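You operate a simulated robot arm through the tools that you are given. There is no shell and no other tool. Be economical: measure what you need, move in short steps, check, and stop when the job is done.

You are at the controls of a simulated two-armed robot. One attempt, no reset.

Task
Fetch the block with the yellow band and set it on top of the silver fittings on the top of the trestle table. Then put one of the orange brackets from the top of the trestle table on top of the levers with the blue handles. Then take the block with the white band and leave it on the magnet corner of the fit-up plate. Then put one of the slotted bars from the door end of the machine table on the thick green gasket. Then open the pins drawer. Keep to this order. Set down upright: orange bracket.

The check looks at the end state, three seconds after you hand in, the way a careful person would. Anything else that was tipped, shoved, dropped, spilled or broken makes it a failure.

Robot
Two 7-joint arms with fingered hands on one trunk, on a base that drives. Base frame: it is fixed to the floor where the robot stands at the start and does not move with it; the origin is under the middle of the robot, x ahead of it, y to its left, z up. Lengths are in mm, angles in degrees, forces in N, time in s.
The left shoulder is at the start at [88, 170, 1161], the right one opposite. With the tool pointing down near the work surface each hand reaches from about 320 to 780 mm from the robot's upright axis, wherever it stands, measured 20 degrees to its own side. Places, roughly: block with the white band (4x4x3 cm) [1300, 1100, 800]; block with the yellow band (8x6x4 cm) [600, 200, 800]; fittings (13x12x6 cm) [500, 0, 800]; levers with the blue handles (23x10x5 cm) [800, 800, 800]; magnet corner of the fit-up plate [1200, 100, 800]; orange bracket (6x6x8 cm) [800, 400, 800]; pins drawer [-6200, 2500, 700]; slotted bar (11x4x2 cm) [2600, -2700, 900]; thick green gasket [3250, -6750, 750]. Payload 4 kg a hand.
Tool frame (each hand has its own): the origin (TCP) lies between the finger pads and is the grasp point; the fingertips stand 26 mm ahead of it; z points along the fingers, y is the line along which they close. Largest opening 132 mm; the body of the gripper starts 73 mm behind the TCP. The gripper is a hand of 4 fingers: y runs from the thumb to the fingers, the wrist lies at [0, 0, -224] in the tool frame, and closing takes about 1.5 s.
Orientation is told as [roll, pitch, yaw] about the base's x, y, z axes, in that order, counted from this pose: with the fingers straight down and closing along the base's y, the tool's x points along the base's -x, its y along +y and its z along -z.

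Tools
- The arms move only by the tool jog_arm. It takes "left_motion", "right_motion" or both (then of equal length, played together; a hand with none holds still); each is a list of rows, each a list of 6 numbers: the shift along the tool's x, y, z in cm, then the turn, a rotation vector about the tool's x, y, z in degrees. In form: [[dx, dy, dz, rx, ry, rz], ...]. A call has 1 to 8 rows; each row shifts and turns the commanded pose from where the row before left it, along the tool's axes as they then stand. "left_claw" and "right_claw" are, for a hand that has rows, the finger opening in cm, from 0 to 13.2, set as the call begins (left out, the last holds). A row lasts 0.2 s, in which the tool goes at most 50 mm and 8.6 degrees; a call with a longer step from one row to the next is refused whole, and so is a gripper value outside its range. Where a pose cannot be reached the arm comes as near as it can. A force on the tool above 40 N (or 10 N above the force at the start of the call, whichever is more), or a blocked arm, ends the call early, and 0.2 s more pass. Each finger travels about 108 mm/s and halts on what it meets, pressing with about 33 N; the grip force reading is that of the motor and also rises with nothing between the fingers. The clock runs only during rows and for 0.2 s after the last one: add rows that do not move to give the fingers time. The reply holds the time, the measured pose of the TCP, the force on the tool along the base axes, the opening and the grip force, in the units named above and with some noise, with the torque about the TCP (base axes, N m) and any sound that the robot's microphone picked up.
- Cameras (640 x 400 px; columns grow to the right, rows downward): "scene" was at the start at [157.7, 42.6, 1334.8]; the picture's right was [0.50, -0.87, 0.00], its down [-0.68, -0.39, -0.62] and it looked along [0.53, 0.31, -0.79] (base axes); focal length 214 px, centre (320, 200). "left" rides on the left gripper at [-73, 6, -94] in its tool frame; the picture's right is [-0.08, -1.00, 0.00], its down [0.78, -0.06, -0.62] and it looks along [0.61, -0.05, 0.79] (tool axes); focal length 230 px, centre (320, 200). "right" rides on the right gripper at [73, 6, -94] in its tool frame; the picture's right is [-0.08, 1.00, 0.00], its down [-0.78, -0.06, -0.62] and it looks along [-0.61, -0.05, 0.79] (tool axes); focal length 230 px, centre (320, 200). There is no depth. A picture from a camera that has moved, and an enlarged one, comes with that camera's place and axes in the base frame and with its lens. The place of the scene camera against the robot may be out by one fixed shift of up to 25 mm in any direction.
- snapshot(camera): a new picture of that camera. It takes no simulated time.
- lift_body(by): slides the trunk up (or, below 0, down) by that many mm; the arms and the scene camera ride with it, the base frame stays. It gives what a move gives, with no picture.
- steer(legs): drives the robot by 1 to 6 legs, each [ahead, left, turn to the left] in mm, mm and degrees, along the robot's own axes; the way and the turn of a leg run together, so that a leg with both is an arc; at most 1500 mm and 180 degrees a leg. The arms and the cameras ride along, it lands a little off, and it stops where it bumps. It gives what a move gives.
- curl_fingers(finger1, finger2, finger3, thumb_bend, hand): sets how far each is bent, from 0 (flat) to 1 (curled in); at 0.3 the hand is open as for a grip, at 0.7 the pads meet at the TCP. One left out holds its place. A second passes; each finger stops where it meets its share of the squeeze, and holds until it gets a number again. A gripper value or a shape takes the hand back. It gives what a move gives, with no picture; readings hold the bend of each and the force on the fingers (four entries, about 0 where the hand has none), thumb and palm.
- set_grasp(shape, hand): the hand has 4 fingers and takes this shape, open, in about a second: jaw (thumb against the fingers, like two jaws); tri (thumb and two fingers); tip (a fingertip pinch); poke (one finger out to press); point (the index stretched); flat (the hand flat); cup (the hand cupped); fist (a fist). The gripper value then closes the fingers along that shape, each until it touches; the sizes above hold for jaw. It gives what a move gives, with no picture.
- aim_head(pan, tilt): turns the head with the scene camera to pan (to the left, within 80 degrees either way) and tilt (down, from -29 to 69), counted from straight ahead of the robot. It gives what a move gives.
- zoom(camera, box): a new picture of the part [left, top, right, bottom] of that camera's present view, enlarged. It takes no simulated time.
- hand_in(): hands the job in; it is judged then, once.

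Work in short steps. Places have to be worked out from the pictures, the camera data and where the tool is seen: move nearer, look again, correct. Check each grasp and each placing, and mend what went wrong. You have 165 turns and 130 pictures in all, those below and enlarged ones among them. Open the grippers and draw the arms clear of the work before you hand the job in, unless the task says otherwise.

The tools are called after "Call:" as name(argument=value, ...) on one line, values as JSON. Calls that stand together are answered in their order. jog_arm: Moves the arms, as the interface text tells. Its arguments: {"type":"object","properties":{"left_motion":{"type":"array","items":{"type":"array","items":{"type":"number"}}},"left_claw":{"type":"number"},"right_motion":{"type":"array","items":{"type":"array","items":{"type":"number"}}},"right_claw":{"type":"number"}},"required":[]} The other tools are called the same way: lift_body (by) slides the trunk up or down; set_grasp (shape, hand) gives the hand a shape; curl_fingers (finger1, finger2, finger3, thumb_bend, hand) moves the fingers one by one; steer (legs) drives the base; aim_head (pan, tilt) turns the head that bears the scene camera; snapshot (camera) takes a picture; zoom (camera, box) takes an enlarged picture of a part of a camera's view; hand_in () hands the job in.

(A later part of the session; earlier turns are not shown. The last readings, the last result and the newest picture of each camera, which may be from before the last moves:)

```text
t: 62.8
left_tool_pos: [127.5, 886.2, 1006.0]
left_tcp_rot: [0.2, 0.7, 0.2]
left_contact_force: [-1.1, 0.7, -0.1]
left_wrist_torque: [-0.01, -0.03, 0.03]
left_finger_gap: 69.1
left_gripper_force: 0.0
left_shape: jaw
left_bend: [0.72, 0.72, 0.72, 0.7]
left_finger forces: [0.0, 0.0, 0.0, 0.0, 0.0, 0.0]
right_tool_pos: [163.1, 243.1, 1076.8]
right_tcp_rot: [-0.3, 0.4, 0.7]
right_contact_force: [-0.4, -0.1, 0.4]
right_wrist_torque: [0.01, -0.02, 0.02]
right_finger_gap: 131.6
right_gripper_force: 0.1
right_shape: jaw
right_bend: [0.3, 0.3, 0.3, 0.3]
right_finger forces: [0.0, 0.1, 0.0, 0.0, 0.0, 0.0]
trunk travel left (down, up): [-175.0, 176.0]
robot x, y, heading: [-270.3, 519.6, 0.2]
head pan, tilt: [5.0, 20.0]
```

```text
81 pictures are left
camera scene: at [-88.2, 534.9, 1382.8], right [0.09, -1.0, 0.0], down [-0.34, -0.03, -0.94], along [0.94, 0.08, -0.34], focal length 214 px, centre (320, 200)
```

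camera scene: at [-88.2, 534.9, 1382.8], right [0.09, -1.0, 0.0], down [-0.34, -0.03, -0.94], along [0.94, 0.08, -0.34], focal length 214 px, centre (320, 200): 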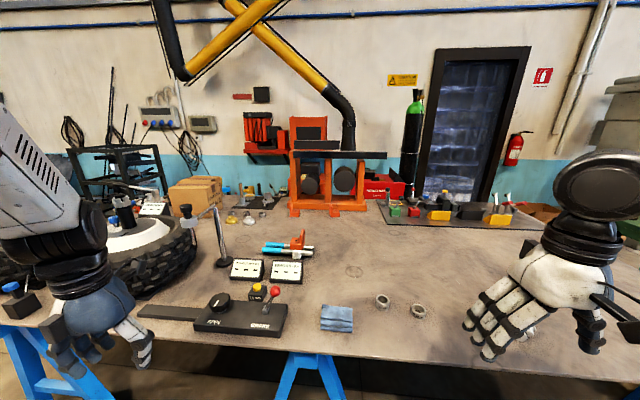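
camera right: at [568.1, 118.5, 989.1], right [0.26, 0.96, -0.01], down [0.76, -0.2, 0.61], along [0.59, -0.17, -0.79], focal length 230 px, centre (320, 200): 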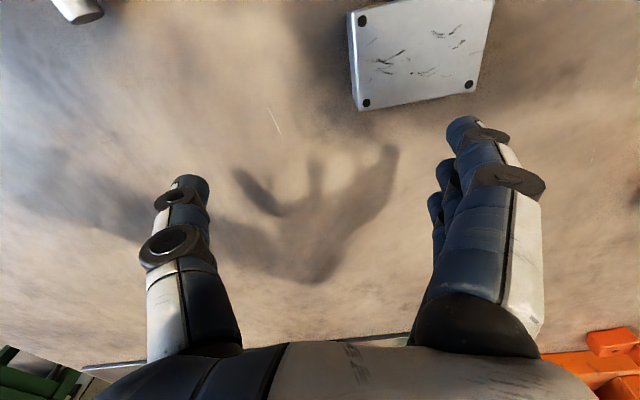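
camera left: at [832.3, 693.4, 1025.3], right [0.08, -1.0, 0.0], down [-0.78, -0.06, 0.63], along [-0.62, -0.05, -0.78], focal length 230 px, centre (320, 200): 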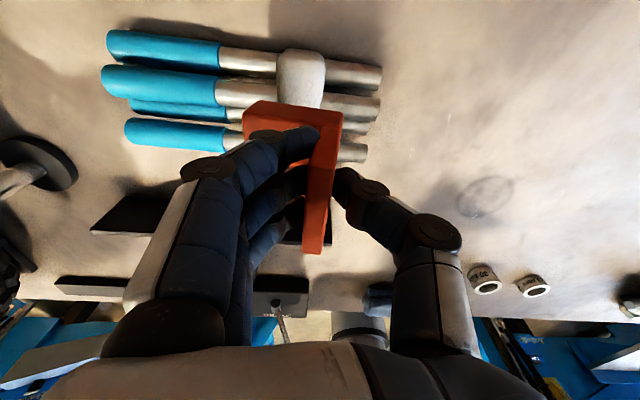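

By parallax the wall is ~3 m away, so there is an aisle behind the table. Look to the left for a way around.

Call:
steer(legs=[[-150, 0, 0], [0, 700, 0]])

Call:
aim_head(pan=28, tilt=18)

Call:
snapshot(camera="scene")

```text
t: 67.6
left_tool_pos: [-28.8, 1592.3, 1005.6]
left_tcp_rot: [0.1, 0.7, 0.4]
left_contact_force: [-0.6, 0.2, -0.2]
left_wrist_torque: [0.02, 0.04, 0.03]
left_finger_gap: 69.0
left_gripper_force: 0.1
left_shape: jaw
left_bend: [0.72, 0.72, 0.72, 0.7]
left_finger forces: [0.0, 0.0, 0.0, 0.0, 0.1, 0.0]
right_tool_pos: [10.3, 949.0, 1076.4]
right_tcp_rot: [-0.3, 0.4, 1.1]
right_contact_force: [-0.9, 0.2, -0.1]
right_wrist_torque: [0.0, -0.02, 0.01]
right_finger_gap: 131.9
right_gripper_force: 0.1
right_shape: jaw
right_bend: [0.3, 0.3, 0.3, 0.3]
right_finger forces: [0.0, 0.0, 0.1, 0.0, 0.0, 0.0]
trunk travel left (down, up): [-175.0, 176.0]
robot x, y, heading: [-426.1, 1226.2, 0.5]
head pan, tilt: [5.0, 20.0]
```

```text
t: 68.5
left_tool_pos: [-29.3, 1593.2, 1006.4]
left_tcp_rot: [0.1, 0.7, 0.4]
left_contact_force: [-0.3, -0.8, -0.2]
left_wrist_torque: [-0.02, 0.03, -0.01]
left_finger_gap: 69.3
left_gripper_force: 0.0
left_shape: jaw
left_bend: [0.72, 0.72, 0.72, 0.7]
left_finger forces: [0.1, 0.0, 0.0, 0.1, 0.0, 0.0]
right_tool_pos: [9.7, 949.4, 1077.9]
right_tcp_rot: [-0.2, 0.4, 1.0]
right_contact_force: [0.3, -0.3, 0.2]
right_wrist_torque: [-0.01, 0.02, 0.0]
right_finger_gap: 131.8
right_gripper_force: 0.0
right_shape: jaw
right_bend: [0.3, 0.3, 0.3, 0.3]
right_finger forces: [0.0, 0.1, 0.0, 0.1, 0.0, 0.0]
trunk travel left (down, up): [-175.0, 176.0]
robot x, y, heading: [-425.2, 1226.6, 0.3]
head pan, tilt: [28.0, 18.0]
```

```text
80 pictures are left
camera scene: at [-252.2, 1276.3, 1386.0], right [0.48, -0.88, 0.0], down [-0.27, -0.15, -0.95], along [0.84, 0.45, -0.31], focal length 214 px, centre (320, 200)
```

scene: 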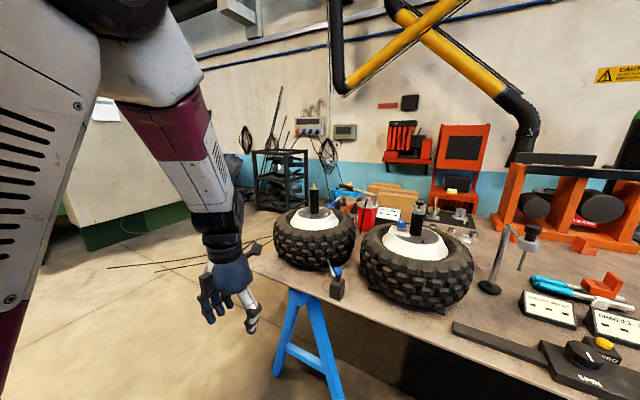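

Call:
zoom(camera="scene", box=[80, 120, 340, 290])

```text
2.35 times, centred on (210, 205) of scene
camera zoom: at [-252.2, 1276.3, 1386.0], right [0.48, -0.88, 0.0], down [-0.27, -0.15, -0.95], along [0.84, 0.45, -0.31], focal length 505 px, centre (579, 188)
```

zoom: 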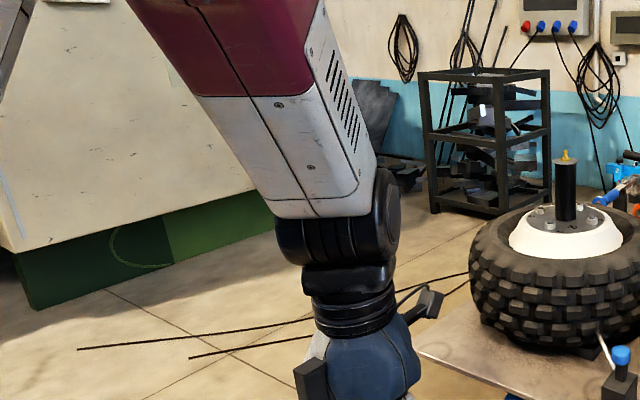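

There is wide open floor on the left and behind the table. First strafe left beyond the table's end (y≈1990) and look ahead.

Call:
steer(legs=[[0, 1190, 0]])

Call:
aim_head(pan=-10, tilt=22)

Call:
snapshot(camera="scene")

```text
t: 74.5
left_tool_pos: [-37.6, 2780.0, 1006.9]
left_tcp_rot: [0.2, 0.7, 0.5]
left_contact_force: [-1.5, 0.3, 0.7]
left_wrist_torque: [-0.01, 0.02, 0.0]
left_finger_gap: 69.4
left_gripper_force: 0.0
left_shape: jaw
left_bend: [0.72, 0.72, 0.72, 0.7]
left_finger forces: [0.1, 0.0, 0.0, 0.0, 0.0, 0.0]
right_tool_pos: [2.2, 2135.1, 1076.4]
right_tcp_rot: [-0.3, 0.4, 1.0]
right_contact_force: [0.5, -1.0, -0.7]
right_wrist_torque: [0.0, -0.02, 0.01]
right_finger_gap: 131.9
right_gripper_force: 0.0
right_shape: jaw
right_bend: [0.3, 0.3, 0.3, 0.3]
right_finger forces: [0.0, 0.0, 0.1, 0.0, 0.0, 0.0]
trunk travel left (down, up): [-175.0, 176.0]
robot x, y, heading: [-436.6, 2412.6, 0.7]
head pan, tilt: [28.0, 18.0]
```

```text
t: 75.6
left_tool_pos: [-37.2, 2778.8, 1006.1]
left_tcp_rot: [0.0, 0.7, 0.5]
left_contact_force: [0.4, -0.6, 1.0]
left_wrist_torque: [-0.03, 0.03, 0.0]
left_finger_gap: 69.3
left_gripper_force: 0.0
left_shape: jaw
left_bend: [0.72, 0.72, 0.72, 0.7]
left_finger forces: [0.1, 0.0, 0.1, 0.0, 0.0, 0.0]
right_tool_pos: [0.5, 2136.5, 1076.8]
right_tcp_rot: [-0.2, 0.4, 1.0]
right_contact_force: [0.1, 0.5, 0.5]
right_wrist_torque: [0.01, 0.0, 0.0]
right_finger_gap: 131.9
right_gripper_force: 0.1
right_shape: jaw
right_bend: [0.3, 0.3, 0.3, 0.3]
right_finger forces: [0.0, 0.0, 0.0, 0.1, 0.0, 0.1]
trunk travel left (down, up): [-175.0, 176.0]
robot x, y, heading: [-438.3, 2413.2, 0.7]
head pan, tilt: [-10.0, 22.0]
```

```text
78 pictures are left
camera scene: at [-252.2, 2402.3, 1379.5], right [-0.16, -0.99, 0.0], down [-0.37, 0.06, -0.93], along [0.91, -0.15, -0.37], focal length 214 px, centre (320, 200)
```

scene: 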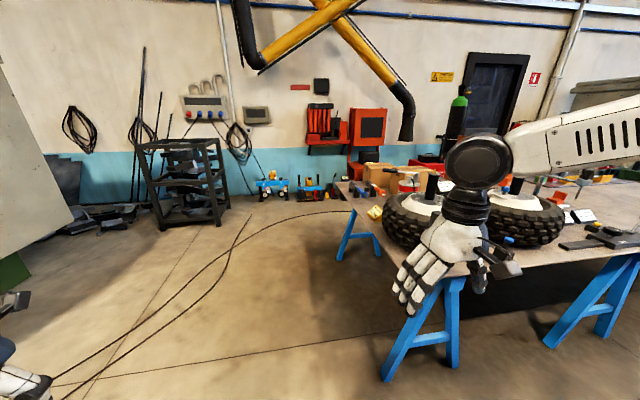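

Cables lie on the floor further left/back, but x<1900 at y≈2400 stays clear of them. Drive ahead along the table end.

Call:
steer(legs=[[1200, 0, 0], [1100, 0, -0.7]])

Call:
aim_head(pan=-65, tilt=30)

Call:
snapshot(camera="scene")

```text
t: 86.9
left_tool_pos: [2280.8, 2776.6, 1004.9]
left_tcp_rot: [0.1, 0.8, -1.3]
left_contact_force: [0.4, -0.3, -0.1]
left_wrist_torque: [-0.03, 0.01, -0.02]
left_finger_gap: 69.1
left_gripper_force: 0.1
left_shape: jaw
left_bend: [0.72, 0.72, 0.72, 0.7]
left_finger forces: [0.0, 0.0, 0.1, 0.0, 0.1, 0.0]
right_tool_pos: [2299.0, 2134.1, 1077.1]
right_tcp_rot: [-0.2, 0.4, -0.9]
right_contact_force: [0.1, 0.6, 0.4]
right_wrist_torque: [0.02, 0.0, -0.01]
right_finger_gap: 131.9
right_gripper_force: 0.0
right_shape: jaw
right_bend: [0.3, 0.3, 0.3, 0.3]
right_finger forces: [0.0, 0.1, 0.1, 0.0, 0.0, 0.0]
trunk travel left (down, up): [-175.0, 176.0]
robot x, y, heading: [1873.8, 2423.9, -1.3]
head pan, tilt: [-10.0, 22.0]
```

```text
t: 88.2
left_tool_pos: [2280.6, 2777.8, 1006.5]
left_tcp_rot: [0.2, 0.8, -1.3]
left_contact_force: [-0.6, -0.1, -0.2]
left_wrist_torque: [-0.02, 0.03, -0.01]
left_finger_gap: 69.1
left_gripper_force: 0.0
left_shape: jaw
left_bend: [0.72, 0.72, 0.72, 0.7]
left_finger forces: [0.1, 0.1, 0.0, 0.0, 0.0, 0.1]
right_tool_pos: [2299.3, 2133.3, 1076.3]
right_tcp_rot: [-0.3, 0.4, -0.8]
right_contact_force: [0.4, -0.8, 0.2]
right_wrist_torque: [0.0, -0.02, 0.04]
right_finger_gap: 131.6
right_gripper_force: 0.0
right_shape: jaw
right_bend: [0.3, 0.3, 0.3, 0.3]
right_finger forces: [0.0, 0.1, 0.0, 0.1, 0.2, 0.1]
trunk travel left (down, up): [-175.0, 176.0]
robot x, y, heading: [1868.3, 2422.1, -1.3]
head pan, tilt: [-65.0, 30.0]
```

```text
77 pictures are left
camera scene: at [1999.3, 2343.1, 1366.7], right [-0.92, -0.4, 0.0], down [-0.2, 0.46, -0.87], along [0.35, -0.79, -0.5], focal length 214 px, centre (320, 200)
```

scene: 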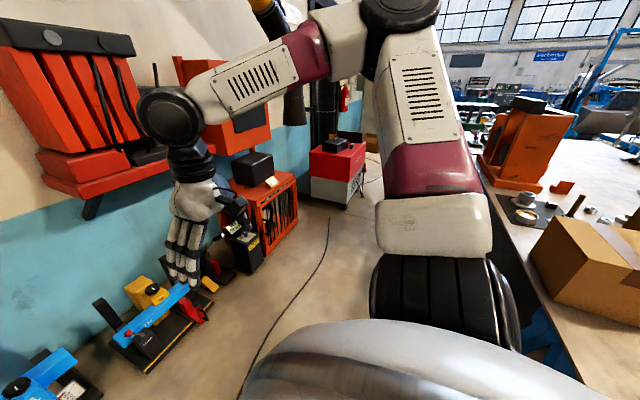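

The aisle behind the table is wide; table's back edge is at x≈1520, and the mat with the white-banded block lies near it. Shift, turn around, and strafe along the back.

Call:
steer(legs=[[70, -200, 0], [0, 0, 180], [0, 880, 0]])

Call:
aim_head(pan=10, tilt=38)

Call:
snapshot(camera="scene")

```text
t: 101.4
left_tool_pos: [1477.8, 995.1, 1005.7]
left_tcp_rot: [0.1, 0.6, 177.1]
left_contact_force: [0.7, -0.3, 0.6]
left_wrist_torque: [-0.01, 0.0, -0.01]
left_finger_gap: 69.3
left_gripper_force: 0.1
left_shape: jaw
left_bend: [0.72, 0.72, 0.72, 0.7]
left_finger forces: [0.1, 0.0, 0.1, 0.1, 0.0, 0.0]
right_tool_pos: [1475.2, 1640.5, 1076.4]
right_tcp_rot: [-0.3, 0.4, 177.7]
right_contact_force: [0.5, 0.4, 1.0]
right_wrist_torque: [0.0, -0.02, 0.03]
right_finger_gap: 132.2
right_gripper_force: 0.1
right_shape: jaw
right_bend: [0.3, 0.3, 0.3, 0.3]
right_finger forces: [0.0, 0.0, 0.1, 0.0, 0.1, 0.0]
trunk travel left (down, up): [-175.0, 176.0]
robot x, y, heading: [1896.7, 1340.0, 177.1]
head pan, tilt: [-65.0, 30.0]
```

```text
t: 102.8
left_tool_pos: [1476.6, 995.3, 1007.1]
left_tcp_rot: [0.1, 0.7, 177.2]
left_contact_force: [0.0, -0.3, 0.0]
left_wrist_torque: [0.0, -0.01, 0.0]
left_finger_gap: 69.0
left_gripper_force: 0.0
left_shape: jaw
left_bend: [0.72, 0.72, 0.72, 0.7]
left_finger forces: [0.1, 0.0, 0.0, 0.1, 0.1, 0.1]
right_tool_pos: [1475.3, 1640.0, 1076.5]
right_tcp_rot: [-0.3, 0.5, 177.7]
right_contact_force: [-0.7, 0.2, 0.0]
right_wrist_torque: [0.01, 0.04, -0.01]
right_finger_gap: 132.2
right_gripper_force: 0.1
right_shape: jaw
right_bend: [0.3, 0.3, 0.3, 0.3]
right_finger forces: [0.1, 0.0, 0.1, 0.0, 0.0, 0.0]
trunk travel left (down, up): [-175.0, 176.0]
robot x, y, heading: [1901.4, 1339.6, 177.1]
head pan, tilt: [10.0, 38.0]
```

```text
76 pictures are left
camera scene: at [1715.2, 1338.1, 1354.4], right [-0.12, 0.99, 0.0], down [0.61, 0.08, -0.79], along [-0.78, -0.1, -0.62], focal length 214 px, centre (320, 200)
```

scene: 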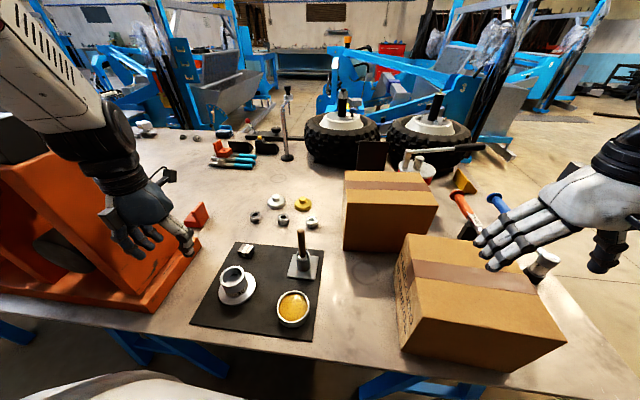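

The block lies on the mat at roughly (1319,1061). Zoom in on it.

Call:
zoom(camera="scene", box=[180, 220, 340, 340])

Call:
snapshot(camera="left")

```text
3.33 times, centred on (260, 280) of scene
camera zoom: at [1715.2, 1338.1, 1354.4], right [-0.12, 0.99, 0.0], down [0.61, 0.08, -0.79], along [-0.78, -0.1, -0.62], focal length 715 px, centre (520, -67)
```

zoom: 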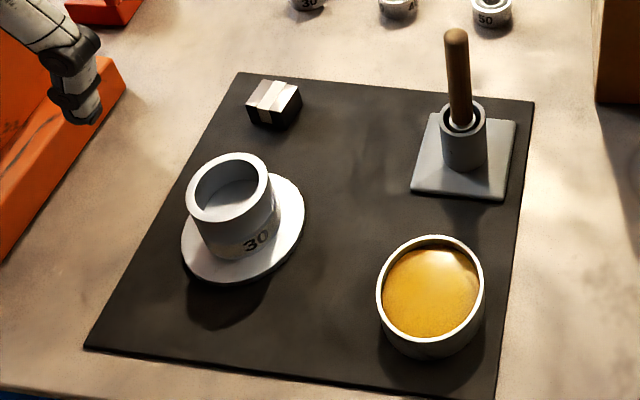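

```text
74 pictures are left
camera left: at [1403.4, 994.1, 1097.6], right [-0.03, 1.0, 0.0], down [0.78, 0.02, 0.63], along [0.63, 0.02, -0.78], focal length 230 px, centre (320, 200)
```

left: 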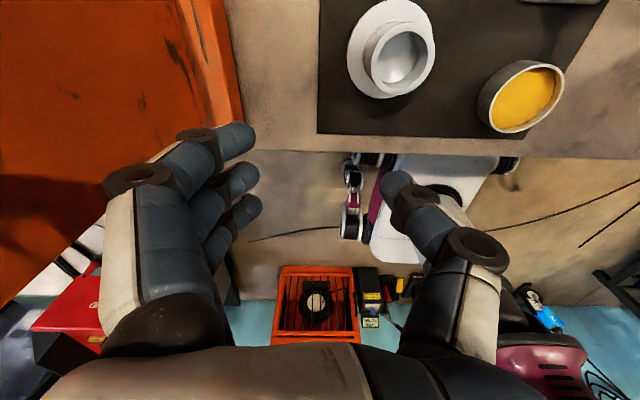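

Move the left hand over the block (away from the press) and look down with the hand camera.

Call:
jog_arm(left_motion=[[-3, -3, 0, 0, 0, 0], [-4, -1.4, 0, 0, 0, 0], [-4, -1.4, 0, 0, 0, 0], [-4, 0, 1, 0, 0, 0], [-1, 0, 1, 0, 0, 0], [0, 0, 0, 0, 0, 0]], left_claw=9)

Call:
snapshot(camera="left")

```text
t: 104.2
left_tool_pos: [1319.9, 1059.7, 982.8]
left_tcp_rot: [0.0, 0.7, 177.2]
left_contact_force: [0.1, 0.5, 0.7]
left_wrist_torque: [-0.04, 0.03, 0.01]
left_finger_gap: 89.4
left_gripper_force: 0.1
left_shape: jaw
left_bend: [0.69, 0.69, 0.69, 0.65]
left_finger forces: [0.1, 0.0, 0.0, 0.0, 0.0, 0.1]
right_tool_pos: [1475.3, 1640.9, 1076.9]
right_tcp_rot: [-0.2, 0.3, 177.7]
right_contact_force: [0.3, -0.8, 0.4]
right_wrist_torque: [-0.02, -0.02, 0.01]
right_finger_gap: 131.9
right_gripper_force: 0.0
right_shape: jaw
right_bend: [0.3, 0.3, 0.3, 0.3]
right_finger forces: [0.0, 0.1, 0.0, 0.0, 0.1, 0.1]
trunk travel left (down, up): [-175.0, 176.0]
robot x, y, heading: [1894.9, 1338.5, 177.3]
head pan, tilt: [10.0, 38.0]
```

```text
73 pictures are left
camera left: at [1246.2, 1058.4, 1074.7], right [-0.03, 1.0, 0.0], down [0.78, 0.02, 0.63], along [0.63, 0.02, -0.78], focal length 230 px, centre (320, 200)
```

left: 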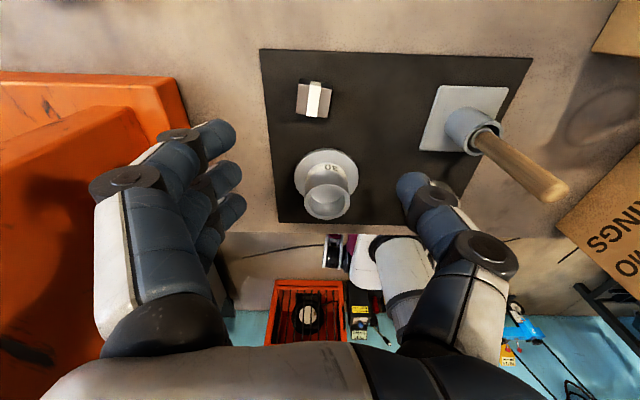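

Block centre about (1317,1055), slightly turned. Align and descend, fingers opened to 9 cm.

Call:
jog_arm(left_motion=[[-0.3, 0.5, 4, 0, 0, 4], [0, 0, 4.5, 0, 0, 0], [0, 0, 3, 0, 0, 0], [0, 0, 0, 0, 0, 0]])

Call:
snapshot(camera="left")

```text
t: 105.2
left_tool_pos: [1320.3, 1056.2, 868.8]
left_tcp_rot: [0.1, 0.7, 173.2]
left_contact_force: [-1.0, -0.5, 0.9]
left_wrist_torque: [0.01, 0.03, -0.04]
left_finger_gap: 89.7
left_gripper_force: 0.0
left_shape: jaw
left_bend: [0.69, 0.69, 0.69, 0.65]
left_finger forces: [0.1, 0.0, 0.1, 0.1, 0.0, 0.0]
right_tool_pos: [1475.3, 1640.0, 1076.4]
right_tcp_rot: [-0.2, 0.4, 177.7]
right_contact_force: [-0.8, 0.0, -0.5]
right_wrist_torque: [0.03, -0.02, 0.0]
right_finger_gap: 131.8
right_gripper_force: 0.1
right_shape: jaw
right_bend: [0.3, 0.3, 0.3, 0.3]
right_finger forces: [0.0, 0.1, 0.0, 0.0, 0.1, 0.0]
trunk travel left (down, up): [-175.0, 176.0]
robot x, y, heading: [1895.6, 1339.3, 177.3]
head pan, tilt: [10.0, 38.0]
```

```text
72 pictures are left
camera left: at [1246.0, 1060.3, 961.4], right [0.04, 1.0, 0.0], down [0.78, -0.03, 0.63], along [0.63, -0.03, -0.78], focal length 230 px, centre (320, 200)
```

left: 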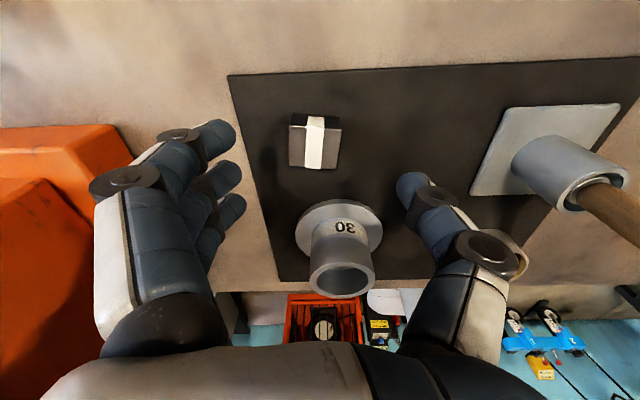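

Call:
jog_arm(left_motion=[[-0.2, 0.3, 2.5, 0, 0, 0], [0, 0, 1.8, 0, 0, 0], [0, 0, 1.0, 0, 0, 0], [0, 0, 0, 0, 0, 0]])

Call:
jog_arm(left_motion=[[0, 0, 0, 0, 0, 0], [0, 0, 0, 0, 0, 0], [0, 0, 0, 0, 0, 0], [0, 0, 0, 0, 0, 0], [0, 0, 0, 0, 0, 0], [0, 0, 0, 0, 0, 0]], left_claw=2)

Call:
snapshot(camera="left")

```text
t: 106.2
left_tool_pos: [1318.3, 1053.7, 817.4]
left_tcp_rot: [0.1, 0.7, 173.2]
left_contact_force: [0.5, -0.2, 0.5]
left_wrist_torque: [0.0, 0.0, -0.02]
left_finger_gap: 89.7
left_gripper_force: 0.0
left_shape: jaw
left_bend: [0.69, 0.69, 0.69, 0.65]
left_finger forces: [0.1, 0.1, 0.0, 0.0, 0.0, 0.0]
right_tool_pos: [1474.5, 1640.1, 1077.3]
right_tcp_rot: [-0.2, 0.5, 177.6]
right_contact_force: [-0.1, 0.7, 0.6]
right_wrist_torque: [-0.02, 0.0, -0.01]
right_finger_gap: 132.1
right_gripper_force: 0.2
right_shape: jaw
right_bend: [0.3, 0.3, 0.3, 0.3]
right_finger forces: [0.0, 0.1, 0.1, 0.0, 0.0, 0.0]
trunk travel left (down, up): [-175.0, 176.0]
robot x, y, heading: [1897.1, 1342.1, 177.2]
head pan, tilt: [10.0, 38.0]
```

```text
t: 107.6
left_tool_pos: [1319.2, 1054.5, 817.6]
left_tcp_rot: [0.1, 0.7, 173.2]
left_contact_force: [1.2, 2.2, 2.1]
left_wrist_torque: [0.02, 0.06, -0.07]
left_finger_gap: 18.8
left_gripper_force: 33.1
left_shape: jaw
left_bend: [0.69, 0.72, 0.74, 0.71]
left_finger forces: [0.0, 16.4, 9.7, 0.0, 26.5, 0.0]
right_tool_pos: [1474.5, 1640.5, 1075.9]
right_tcp_rot: [-0.2, 0.4, 177.7]
right_contact_force: [-0.7, 0.0, 0.3]
right_wrist_torque: [0.0, 0.01, -0.02]
right_finger_gap: 132.0
right_gripper_force: 0.1
right_shape: jaw
right_bend: [0.3, 0.3, 0.3, 0.3]
right_finger forces: [0.0, 0.1, 0.0, 0.0, 0.0, 0.0]
trunk travel left (down, up): [-175.0, 176.0]
robot x, y, heading: [1896.0, 1333.7, 177.2]
head pan, tilt: [10.0, 38.0]
```

```text
71 pictures are left
camera left: at [1244.2, 1058.0, 908.7], right [0.04, 1.0, 0.0], down [0.78, -0.03, 0.63], along [0.63, -0.03, -0.78], focal length 230 px, centre (320, 200)
```

left: 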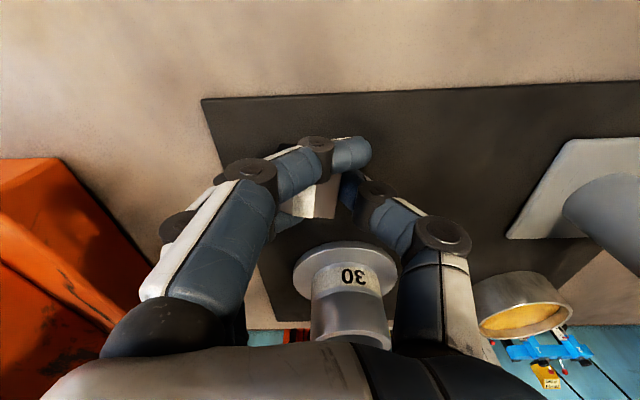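

Call:
zoom(camera="left", box=[220, 110, 440, 250])

```text
2.86 times, centred on (330, 180) of left
camera zoom: at [1244.2, 1058.0, 908.7], right [0.04, 1.0, 0.0], down [0.78, -0.03, 0.63], along [0.63, -0.03, -0.78], focal length 657 px, centre (291, 257)
```

zoom: 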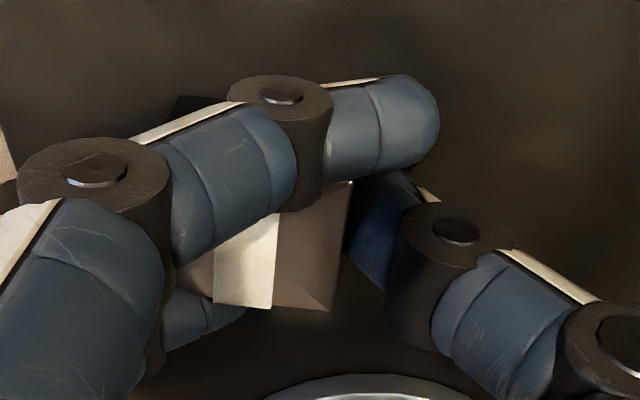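

Two fingers and the thumb hold it, one passes in front. Lift a little to test.

Call:
jog_arm(left_motion=[[0, 0, -1, 0, 0, 0], [0, 0, -3, 0, 0, 0], [0, 0, -4, 0, 0, 0], [0, 0, -4, 0, 0, 0], [0, 0, 0, 0, 0, 0]])

Call:
zoom(camera="left", box=[220, 110, 440, 250])

Call:
snapshot(camera="scene")

```text
t: 108.8
left_tool_pos: [1315.6, 1053.4, 936.8]
left_tcp_rot: [0.1, 0.8, 173.2]
left_contact_force: [0.3, 0.3, -2.5]
left_wrist_torque: [-0.03, 0.02, -0.01]
left_finger_gap: 17.7
left_gripper_force: 33.1
left_shape: jaw
left_bend: [0.69, 0.71, 0.74, 0.71]
left_finger forces: [0.1, 17.3, 9.3, 0.0, 23.9, 0.0]
right_tool_pos: [1474.2, 1640.3, 1075.2]
right_tcp_rot: [-0.2, 0.5, 177.8]
right_contact_force: [-0.9, 0.3, 0.2]
right_wrist_torque: [-0.02, -0.04, 0.01]
right_finger_gap: 132.0
right_gripper_force: 0.1
right_shape: jaw
right_bend: [0.3, 0.3, 0.3, 0.3]
right_finger forces: [0.0, 0.0, 0.0, 0.0, 0.0, 0.0]
trunk travel left (down, up): [-175.0, 176.0]
robot x, y, heading: [1898.5, 1338.5, 177.2]
head pan, tilt: [10.0, 38.0]
```

```text
2.86 times, centred on (330, 180) of left
camera zoom: at [1241.9, 1057.3, 1028.1], right [0.04, 1.0, 0.0], down [0.78, -0.03, 0.63], along [0.63, -0.03, -0.78], focal length 657 px, centre (291, 257)
```

zoom: 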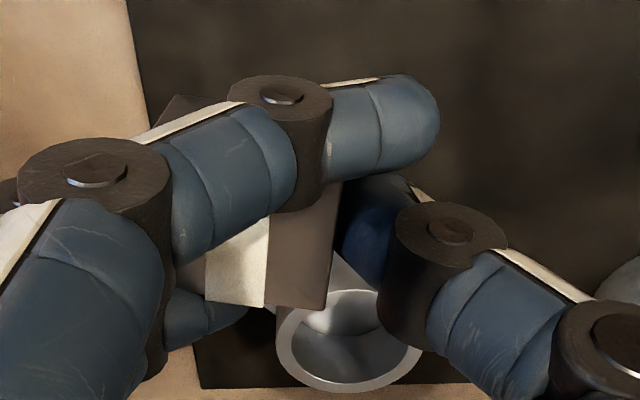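

```text
68 pictures are left
camera scene: at [1714.3, 1337.7, 1354.1], right [-0.13, 0.99, 0.0], down [0.61, 0.08, -0.79], along [-0.78, -0.1, -0.62], focal length 214 px, centre (320, 200)
```

scene: 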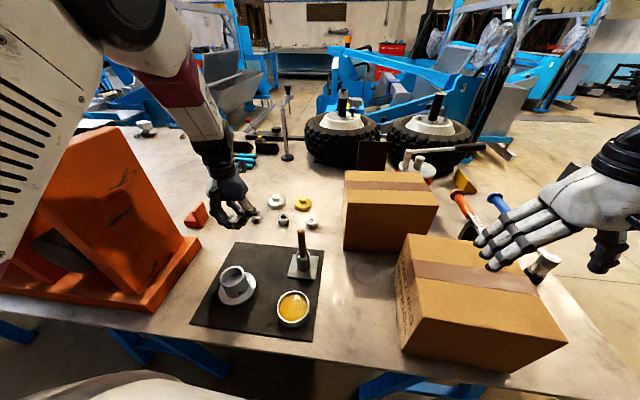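

Secure. Pull the arm in (with a little lift), back off, and then look along the aisle toward the plate.

Call:
jog_arm(left_motion=[[1, 0, -3, 0, 0, 0], [4, 0, -2, 0, 0, 0], [4.5, 0, 0, 0, 0, 0], [4.5, 0, 0, 0, 0, 0], [3, 0, 0, 0, 0, 0], [0, 0, 0, 0, 0, 0]])

Call:
steer(legs=[[-110, 0, 2.8]])

Call:
aim_head(pan=60, tilt=25)

Call:
snapshot(camera="scene")

```text
t: 110.2
left_tool_pos: [1483.4, 1031.9, 987.5]
left_tcp_rot: [0.1, 0.7, 173.2]
left_contact_force: [0.1, 0.6, -2.5]
left_wrist_torque: [0.01, 0.0, -0.03]
left_finger_gap: 17.3
left_gripper_force: 32.5
left_shape: jaw
left_bend: [0.69, 0.71, 0.74, 0.71]
left_finger forces: [0.1, 17.4, 9.1, 0.1, 23.8, 0.1]
right_tool_pos: [1475.0, 1640.8, 1075.5]
right_tcp_rot: [-0.2, 0.5, 177.7]
right_contact_force: [-0.3, 0.2, 0.4]
right_wrist_torque: [-0.03, 0.03, -0.02]
right_finger_gap: 131.7
right_gripper_force: 0.0
right_shape: jaw
right_bend: [0.3, 0.3, 0.3, 0.3]
right_finger forces: [0.0, 0.1, 0.0, 0.0, 0.1, 0.1]
trunk travel left (down, up): [-175.0, 176.0]
robot x, y, heading: [1900.2, 1339.8, 177.2]
head pan, tilt: [10.0, 38.0]
```

```text
t: 111.4
left_tool_pos: [1607.3, 1010.0, 987.7]
left_tcp_rot: [0.0, 0.7, 175.9]
left_contact_force: [0.2, 0.3, -2.3]
left_wrist_torque: [0.03, 0.03, 0.02]
left_finger_gap: 17.5
left_gripper_force: 33.4
left_shape: jaw
left_bend: [0.69, 0.71, 0.74, 0.71]
left_finger forces: [0.0, 17.4, 8.9, 0.1, 23.7, 0.1]
right_tool_pos: [1570.0, 1617.6, 1077.4]
right_tcp_rot: [-0.3, 0.4, -179.5]
right_contact_force: [0.3, -0.6, -0.3]
right_wrist_torque: [0.0, 0.01, -0.01]
right_finger_gap: 132.1
right_gripper_force: 0.0
right_shape: jaw
right_bend: [0.3, 0.3, 0.3, 0.3]
right_finger forces: [0.0, 0.0, 0.0, 0.1, 0.1, 0.1]
trunk travel left (down, up): [-175.0, 176.0]
robot x, y, heading: [2006.2, 1337.5, 180.1]
head pan, tilt: [10.0, 38.0]
```

```text
t: 112.6
left_tool_pos: [1605.7, 1009.0, 988.2]
left_tcp_rot: [0.0, 0.7, 176.1]
left_contact_force: [-0.5, 0.6, -2.0]
left_wrist_torque: [0.02, 0.01, 0.02]
left_finger_gap: 17.5
left_gripper_force: 33.2
left_shape: jaw
left_bend: [0.69, 0.71, 0.74, 0.71]
left_finger forces: [0.1, 17.7, 8.7, 0.0, 23.7, 0.0]
right_tool_pos: [1568.7, 1617.7, 1076.7]
right_tcp_rot: [-0.2, 0.4, -179.5]
right_contact_force: [0.3, -0.2, -1.2]
right_wrist_torque: [0.01, 0.01, -0.01]
right_finger_gap: 132.1
right_gripper_force: 0.0
right_shape: jaw
right_bend: [0.3, 0.3, 0.3, 0.3]
right_finger forces: [0.0, 0.0, 0.0, 0.0, 0.0, 0.0]
trunk travel left (down, up): [-175.0, 176.0]
robot x, y, heading: [2003.0, 1336.7, 180.0]
head pan, tilt: [60.0, 25.0]
```

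```text
67 pictures are left
camera scene: at [1862.1, 1261.8, 1374.6], right [-0.87, 0.5, 0.0], down [0.21, 0.37, -0.91], along [-0.45, -0.78, -0.42], focal length 214 px, centre (320, 200)
```

scene: 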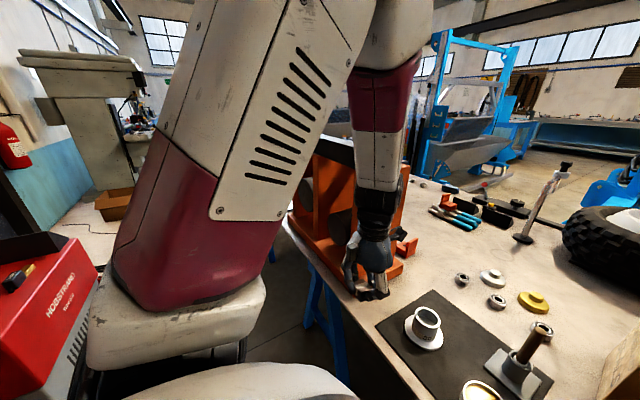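

Aisle is clear: cart face at x≈2550, press ends at x≈1500. Strafe left (−y) by 1000.

Call:
steer(legs=[[0, 500, 0], [0, 500, 0]])

Call:
aim_head(pan=5, tilt=38)

Call:
snapshot(camera="scene")

```text
t: 118.1
left_tool_pos: [1605.9, 7.4, 989.4]
left_tcp_rot: [0.0, 0.8, 175.9]
left_contact_force: [0.5, 0.2, -2.5]
left_wrist_torque: [0.02, 0.02, 0.01]
left_finger_gap: 17.6
left_gripper_force: 32.9
left_shape: jaw
left_bend: [0.69, 0.71, 0.74, 0.71]
left_finger forces: [0.0, 17.6, 8.6, 0.0, 23.7, 0.0]
right_tool_pos: [1569.4, 614.2, 1075.9]
right_tcp_rot: [-0.2, 0.3, -179.6]
right_contact_force: [-0.3, -0.7, 0.2]
right_wrist_torque: [0.03, -0.03, -0.01]
right_finger_gap: 132.0
right_gripper_force: 0.0
right_shape: jaw
right_bend: [0.3, 0.3, 0.3, 0.3]
right_finger forces: [0.0, 0.0, 0.0, 0.0, 0.0, 0.0]
trunk travel left (down, up): [-175.0, 176.0]
robot x, y, heading: [2001.6, 335.2, 179.8]
head pan, tilt: [60.0, 25.0]
```

```text
t: 119.3
left_tool_pos: [1607.0, 6.6, 987.7]
left_tcp_rot: [0.2, 0.7, 175.9]
left_contact_force: [-0.1, -0.8, -2.0]
left_wrist_torque: [0.02, 0.05, 0.03]
left_finger_gap: 17.8
left_gripper_force: 33.4
left_shape: jaw
left_bend: [0.69, 0.71, 0.74, 0.71]
left_finger forces: [0.0, 17.6, 8.6, 0.1, 23.7, 0.0]
right_tool_pos: [1568.9, 614.8, 1076.0]
right_tcp_rot: [-0.1, 0.3, -179.6]
right_contact_force: [0.0, 0.6, -0.1]
right_wrist_torque: [-0.03, -0.01, -0.01]
right_finger_gap: 131.7
right_gripper_force: 0.1
right_shape: jaw
right_bend: [0.3, 0.3, 0.3, 0.3]
right_finger forces: [0.0, 0.1, 0.0, 0.0, 0.0, 0.1]
trunk travel left (down, up): [-175.0, 176.0]
robot x, y, heading: [2003.2, 331.9, 179.9]
head pan, tilt: [5.0, 38.0]
```

```text
66 pictures are left
camera scene: at [1821.8, 330.8, 1354.4], right [-0.09, 1.0, 0.0], down [0.61, 0.05, -0.79], along [-0.79, -0.07, -0.62], focal length 214 px, centre (320, 200)
```

scene: 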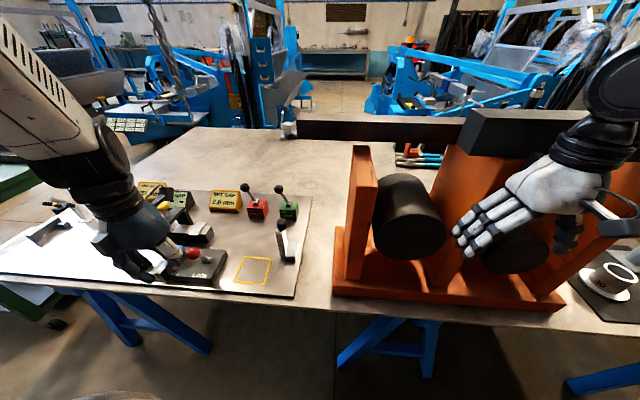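

Call:
zoom(camera="scene", box=[120, 160, 330, 310])

```text
2.67 times, centred on (225, 235) of scene
camera zoom: at [1821.8, 330.8, 1354.4], right [-0.09, 1.0, 0.0], down [0.61, 0.05, -0.79], along [-0.79, -0.07, -0.62], focal length 572 px, centre (573, 107)
```

zoom: 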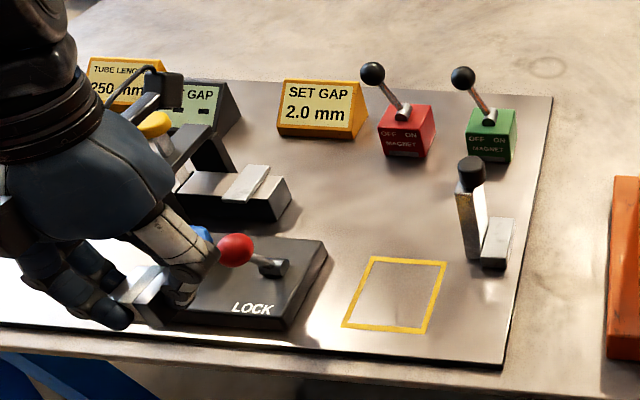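

The two switchable magnets (red, green) mark the magnet corner, near (1200,30) and (1200,160). I'll set the block right in front of and between them, about (1288,103). First pull the right hand back from the press and shift the left hand to y≈103.

Call:
jog_arm(left_motion=[[0, -4, 0, 0, 0, 0], [0, -4, 0, 0, 0, 0], [0, -1.5, 0, 0, 0, 0], [0, 0, 0, 0, 0, 0]], right_motion=[[3.5, 0, 0, 0, 0, 0], [3.5, 0, 0, 0, 0, 0], [3, 0, 0, 0, 0, 0], [0, 0, 0, 0, 0, 0]])

Call:
steer(legs=[[80, 0, 0]])

Call:
jog_arm(left_motion=[[-4, 0, 0, 0, 0, 0], [-4, 0, 0, 0, 0, 0], [-4, 0, 0, 0, 0, 0], [-4, 0, 0, 0, 0, 0], [-3, 0, 0, 0, 0, 0], [0, 0, 0, 0, 0, 0]])

Call:
snapshot(camera="left")

Call:
snapshot(camera="scene")

```text
t: 120.3
left_tool_pos: [1613.7, 102.9, 987.9]
left_tcp_rot: [-1.8, 0.5, 176.5]
left_contact_force: [1.0, -0.9, -2.6]
left_wrist_torque: [0.01, 0.0, -0.02]
left_finger_gap: 17.3
left_gripper_force: 32.7
left_shape: jaw
left_bend: [0.69, 0.71, 0.74, 0.71]
left_finger forces: [0.0, 17.9, 7.8, 0.0, 23.4, 0.0]
right_tool_pos: [1668.3, 614.3, 1076.5]
right_tcp_rot: [-0.3, 0.5, -179.5]
right_contact_force: [-0.3, -0.1, 0.5]
right_wrist_torque: [-0.02, -0.03, -0.01]
right_finger_gap: 131.8
right_gripper_force: 0.1
right_shape: jaw
right_bend: [0.3, 0.3, 0.3, 0.3]
right_finger forces: [0.0, 0.1, 0.0, 0.1, 0.0, 0.0]
trunk travel left (down, up): [-175.0, 176.0]
robot x, y, heading: [2001.9, 337.2, 179.7]
head pan, tilt: [5.0, 38.0]
```

```text
t: 121.4
left_tool_pos: [1529.1, 103.8, 987.6]
left_tcp_rot: [-1.6, 0.7, 176.5]
left_contact_force: [1.3, 0.5, -2.9]
left_wrist_torque: [0.02, -0.04, 0.01]
left_finger_gap: 17.4
left_gripper_force: 33.5
left_shape: jaw
left_bend: [0.69, 0.71, 0.74, 0.71]
left_finger forces: [0.0, 17.9, 7.7, 0.0, 23.3, 0.1]
right_tool_pos: [1583.3, 615.2, 1076.5]
right_tcp_rot: [-0.1, 0.4, -179.7]
right_contact_force: [-0.2, 0.0, -0.9]
right_wrist_torque: [0.0, -0.02, 0.04]
right_finger_gap: 132.0
right_gripper_force: 0.0
right_shape: jaw
right_bend: [0.3, 0.3, 0.3, 0.3]
right_finger forces: [0.0, 0.0, 0.1, 0.1, 0.0, 0.0]
trunk travel left (down, up): [-175.0, 176.0]
robot x, y, heading: [1916.6, 333.8, 179.9]
head pan, tilt: [5.0, 38.0]
```

```text
t: 122.8
left_tool_pos: [1340.5, 117.4, 987.0]
left_tcp_rot: [-1.8, 0.5, 176.4]
left_contact_force: [0.7, -0.5, -2.6]
left_wrist_torque: [0.02, -0.01, -0.01]
left_finger_gap: 17.4
left_gripper_force: 33.0
left_shape: jaw
left_bend: [0.69, 0.71, 0.75, 0.71]
left_finger forces: [0.2, 18.0, 7.2, 0.0, 22.9, 0.1]
right_tool_pos: [1584.2, 614.7, 1077.0]
right_tcp_rot: [-0.2, 0.4, -179.7]
right_contact_force: [0.4, 0.1, -0.9]
right_wrist_torque: [-0.03, 0.02, 0.0]
right_finger_gap: 131.8
right_gripper_force: 0.2
right_shape: jaw
right_bend: [0.3, 0.3, 0.3, 0.3]
right_finger forces: [0.1, 0.1, 0.0, 0.0, 0.0, 0.0]
trunk travel left (down, up): [-175.0, 176.0]
robot x, y, heading: [1917.6, 331.1, 180.0]
head pan, tilt: [5.0, 38.0]
```

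```text
64 pictures are left
camera left: at [1265.6, 114.3, 1078.1], right [-0.02, 1.0, 0.03], down [0.78, -0.01, 0.63], along [0.63, 0.03, -0.78], focal length 230 px, centre (320, 200)
```

left: 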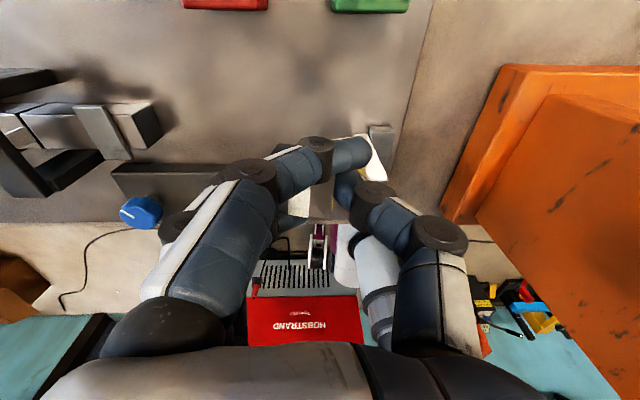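

```text
63 pictures are left
camera scene: at [1738.1, 331.3, 1354.5], right [-0.09, 1.0, 0.0], down [0.61, 0.05, -0.79], along [-0.79, -0.07, -0.62], focal length 214 px, centre (320, 200)
```

scene: 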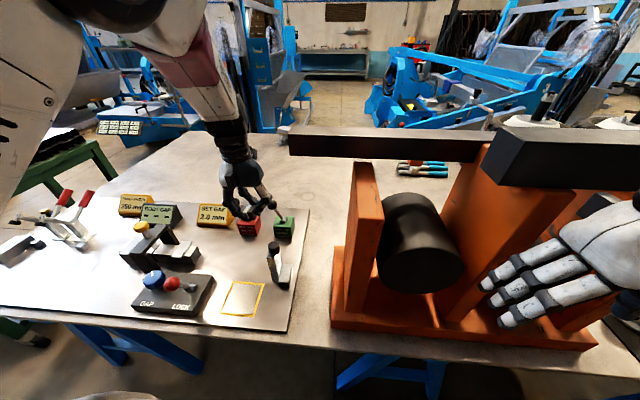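

Magnet faces are at x≈1264 by the hand camera. I aim for (1308,105) and lower to z≈860 for a look.

Call:
jog_arm(left_motion=[[-3.2, 1.4, 0, -1.8, 0, 0], [0, 0, 4, 0, 0, 0], [0, 0, 4.5, 0, 0, 0], [0, 0, 4, 0, 0, 0], [0, 0, 0, 0, 0, 0]])

Call:
snapshot(camera="left")

Call:
zoom(camera="scene", box=[190, 170, 330, 310])

```text
t: 124.0
left_tool_pos: [1305.4, 104.8, 862.0]
left_tcp_rot: [0.2, 0.6, 176.5]
left_contact_force: [0.1, 0.6, -3.5]
left_wrist_torque: [0.02, -0.02, -0.03]
left_finger_gap: 17.1
left_gripper_force: 33.0
left_shape: jaw
left_bend: [0.69, 0.71, 0.75, 0.71]
left_finger forces: [0.0, 18.1, 6.8, 0.1, 22.9, 0.0]
right_tool_pos: [1583.8, 616.3, 1077.2]
right_tcp_rot: [-0.2, 0.5, -179.6]
right_contact_force: [-0.2, -0.2, 1.2]
right_wrist_torque: [0.01, -0.04, 0.02]
right_finger_gap: 131.7
right_gripper_force: 0.1
right_shape: jaw
right_bend: [0.3, 0.3, 0.3, 0.3]
right_finger forces: [0.1, 0.0, 0.0, 0.0, 0.0, 0.1]
trunk travel left (down, up): [-175.0, 176.0]
robot x, y, heading: [1919.4, 334.0, 180.2]
head pan, tilt: [5.0, 38.0]
```

```text
62 pictures are left
camera left: at [1232.4, 104.2, 953.7], right [-0.02, 1.0, 0.0], down [0.78, 0.01, 0.62], along [0.62, 0.01, -0.78], focal length 230 px, centre (320, 200)
```

left: 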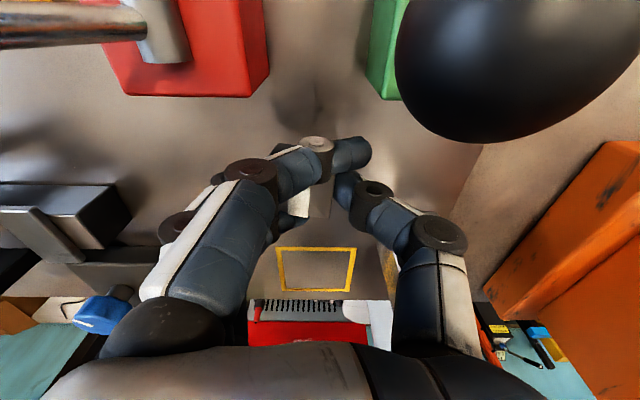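

```text
2.86 times, centred on (260, 240) of scene
camera zoom: at [1738.1, 331.3, 1354.5], right [-0.09, 1.0, 0.0], down [0.61, 0.05, -0.79], along [-0.79, -0.07, -0.62], focal length 613 px, centre (491, 86)
```

zoom: 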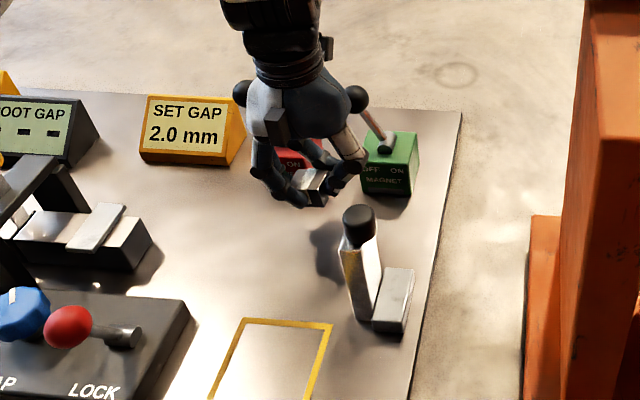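

The magnets' lever knobs stand close to the hand camera (≈(1225,135) and (1225,13), z≈911). I centre the hand between them (y≈76) and a bit further out before lowering.

Call:
jog_arm(left_motion=[[1.5, 0, 0, 0, 0, 0], [0, 2.8, 0, 0, 0, 0], [0, 0, 0, 0, 0, 0]])

Call:
snapshot(camera="left")

```text
t: 124.8
left_tool_pos: [1320.9, 76.5, 860.6]
left_tcp_rot: [0.0, 0.6, 176.5]
left_contact_force: [0.1, 0.1, -1.9]
left_wrist_torque: [0.04, -0.02, 0.0]
left_finger_gap: 17.1
left_gripper_force: 33.0
left_shape: jaw
left_bend: [0.69, 0.71, 0.75, 0.72]
left_finger forces: [0.1, 18.1, 6.6, 0.0, 22.9, 0.1]
right_tool_pos: [1584.6, 614.9, 1076.8]
right_tcp_rot: [-0.2, 0.3, -179.6]
right_contact_force: [0.4, -0.6, 0.1]
right_wrist_torque: [0.02, -0.01, 0.02]
right_finger_gap: 132.0
right_gripper_force: 0.0
right_shape: jaw
right_bend: [0.3, 0.3, 0.3, 0.3]
right_finger forces: [0.0, 0.1, 0.1, 0.0, 0.0, 0.1]
trunk travel left (down, up): [-175.0, 176.0]
robot x, y, heading: [1919.5, 333.7, 180.1]
head pan, tilt: [5.0, 38.0]
```

```text
60 pictures are left
camera left: at [1247.6, 75.3, 953.0], right [-0.02, 1.0, 0.0], down [0.78, 0.01, 0.63], along [0.62, 0.01, -0.78], focal length 230 px, centre (320, 200)
```

left: 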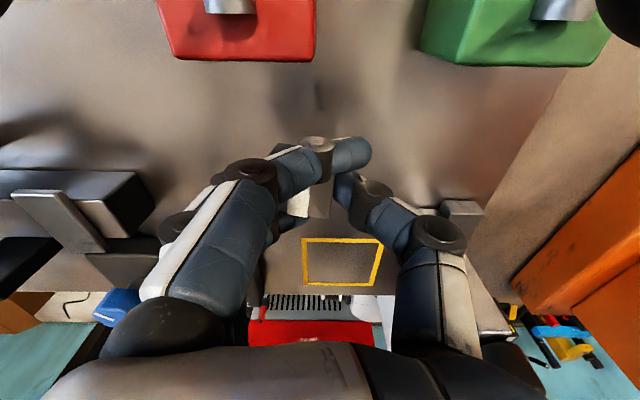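

Clear on both sides. Lower to contact.

Call:
jog_arm(left_motion=[[0, 0, 1.5, 0, 0, 0], [0, 0, 1.2, 0, 0, 0], [0, 0, 0.6, 0, 0, 0], [0, 0, 0.2, 0, 0, 0], [0, 0, 0, 0, 0, 0]])

Call:
jog_arm(left_motion=[[0, 0, 0.2, 0, 0, 0], [0, 0, 0.2, 0, 0, 0], [0, 0, 0.1, 0, 0, 0], [0, 0, 0, 0, 0, 0]])

```text
t: 126.0
left_tool_pos: [1322.3, 75.4, 824.6]
left_tcp_rot: [0.1, 0.6, 176.4]
left_contact_force: [0.2, -0.3, 0.3]
left_wrist_torque: [0.0, 0.03, 0.02]
left_finger_gap: 16.8
left_gripper_force: 32.9
left_shape: jaw
left_bend: [0.69, 0.71, 0.75, 0.72]
left_finger forces: [0.0, 18.0, 7.4, 0.1, 23.2, 0.0]
right_tool_pos: [1584.1, 615.4, 1076.3]
right_tcp_rot: [-0.2, 0.5, -179.6]
right_contact_force: [0.3, -1.1, 0.6]
right_wrist_torque: [0.0, 0.01, 0.0]
right_finger_gap: 131.9
right_gripper_force: 0.0
right_shape: jaw
right_bend: [0.3, 0.3, 0.3, 0.3]
right_finger forces: [0.0, 0.1, 0.0, 0.0, 0.0, 0.0]
trunk travel left (down, up): [-175.0, 176.0]
robot x, y, heading: [1921.4, 336.5, 179.8]
head pan, tilt: [5.0, 38.0]
```

```text
t: 127.0
left_tool_pos: [1322.5, 75.6, 821.0]
left_tcp_rot: [0.2, 0.4, 176.5]
left_contact_force: [-0.4, 4.1, 18.7]
left_wrist_torque: [-0.41, 0.08, -0.04]
left_finger_gap: 17.9
left_gripper_force: 33.4
left_shape: jaw
left_bend: [0.69, 0.72, 0.75, 0.72]
left_finger forces: [0.0, 18.4, 9.4, 0.0, 29.1, 0.1]
right_tool_pos: [1584.7, 615.9, 1077.4]
right_tcp_rot: [-0.2, 0.3, -179.6]
right_contact_force: [-0.1, -0.2, -0.6]
right_wrist_torque: [0.0, -0.04, -0.01]
right_finger_gap: 132.0
right_gripper_force: 0.2
right_shape: jaw
right_bend: [0.3, 0.3, 0.3, 0.3]
right_finger forces: [0.0, 0.1, 0.0, 0.0, 0.0, 0.0]
trunk travel left (down, up): [-175.0, 176.0]
robot x, y, heading: [1919.6, 333.0, 179.9]
head pan, tilt: [5.0, 38.0]
```

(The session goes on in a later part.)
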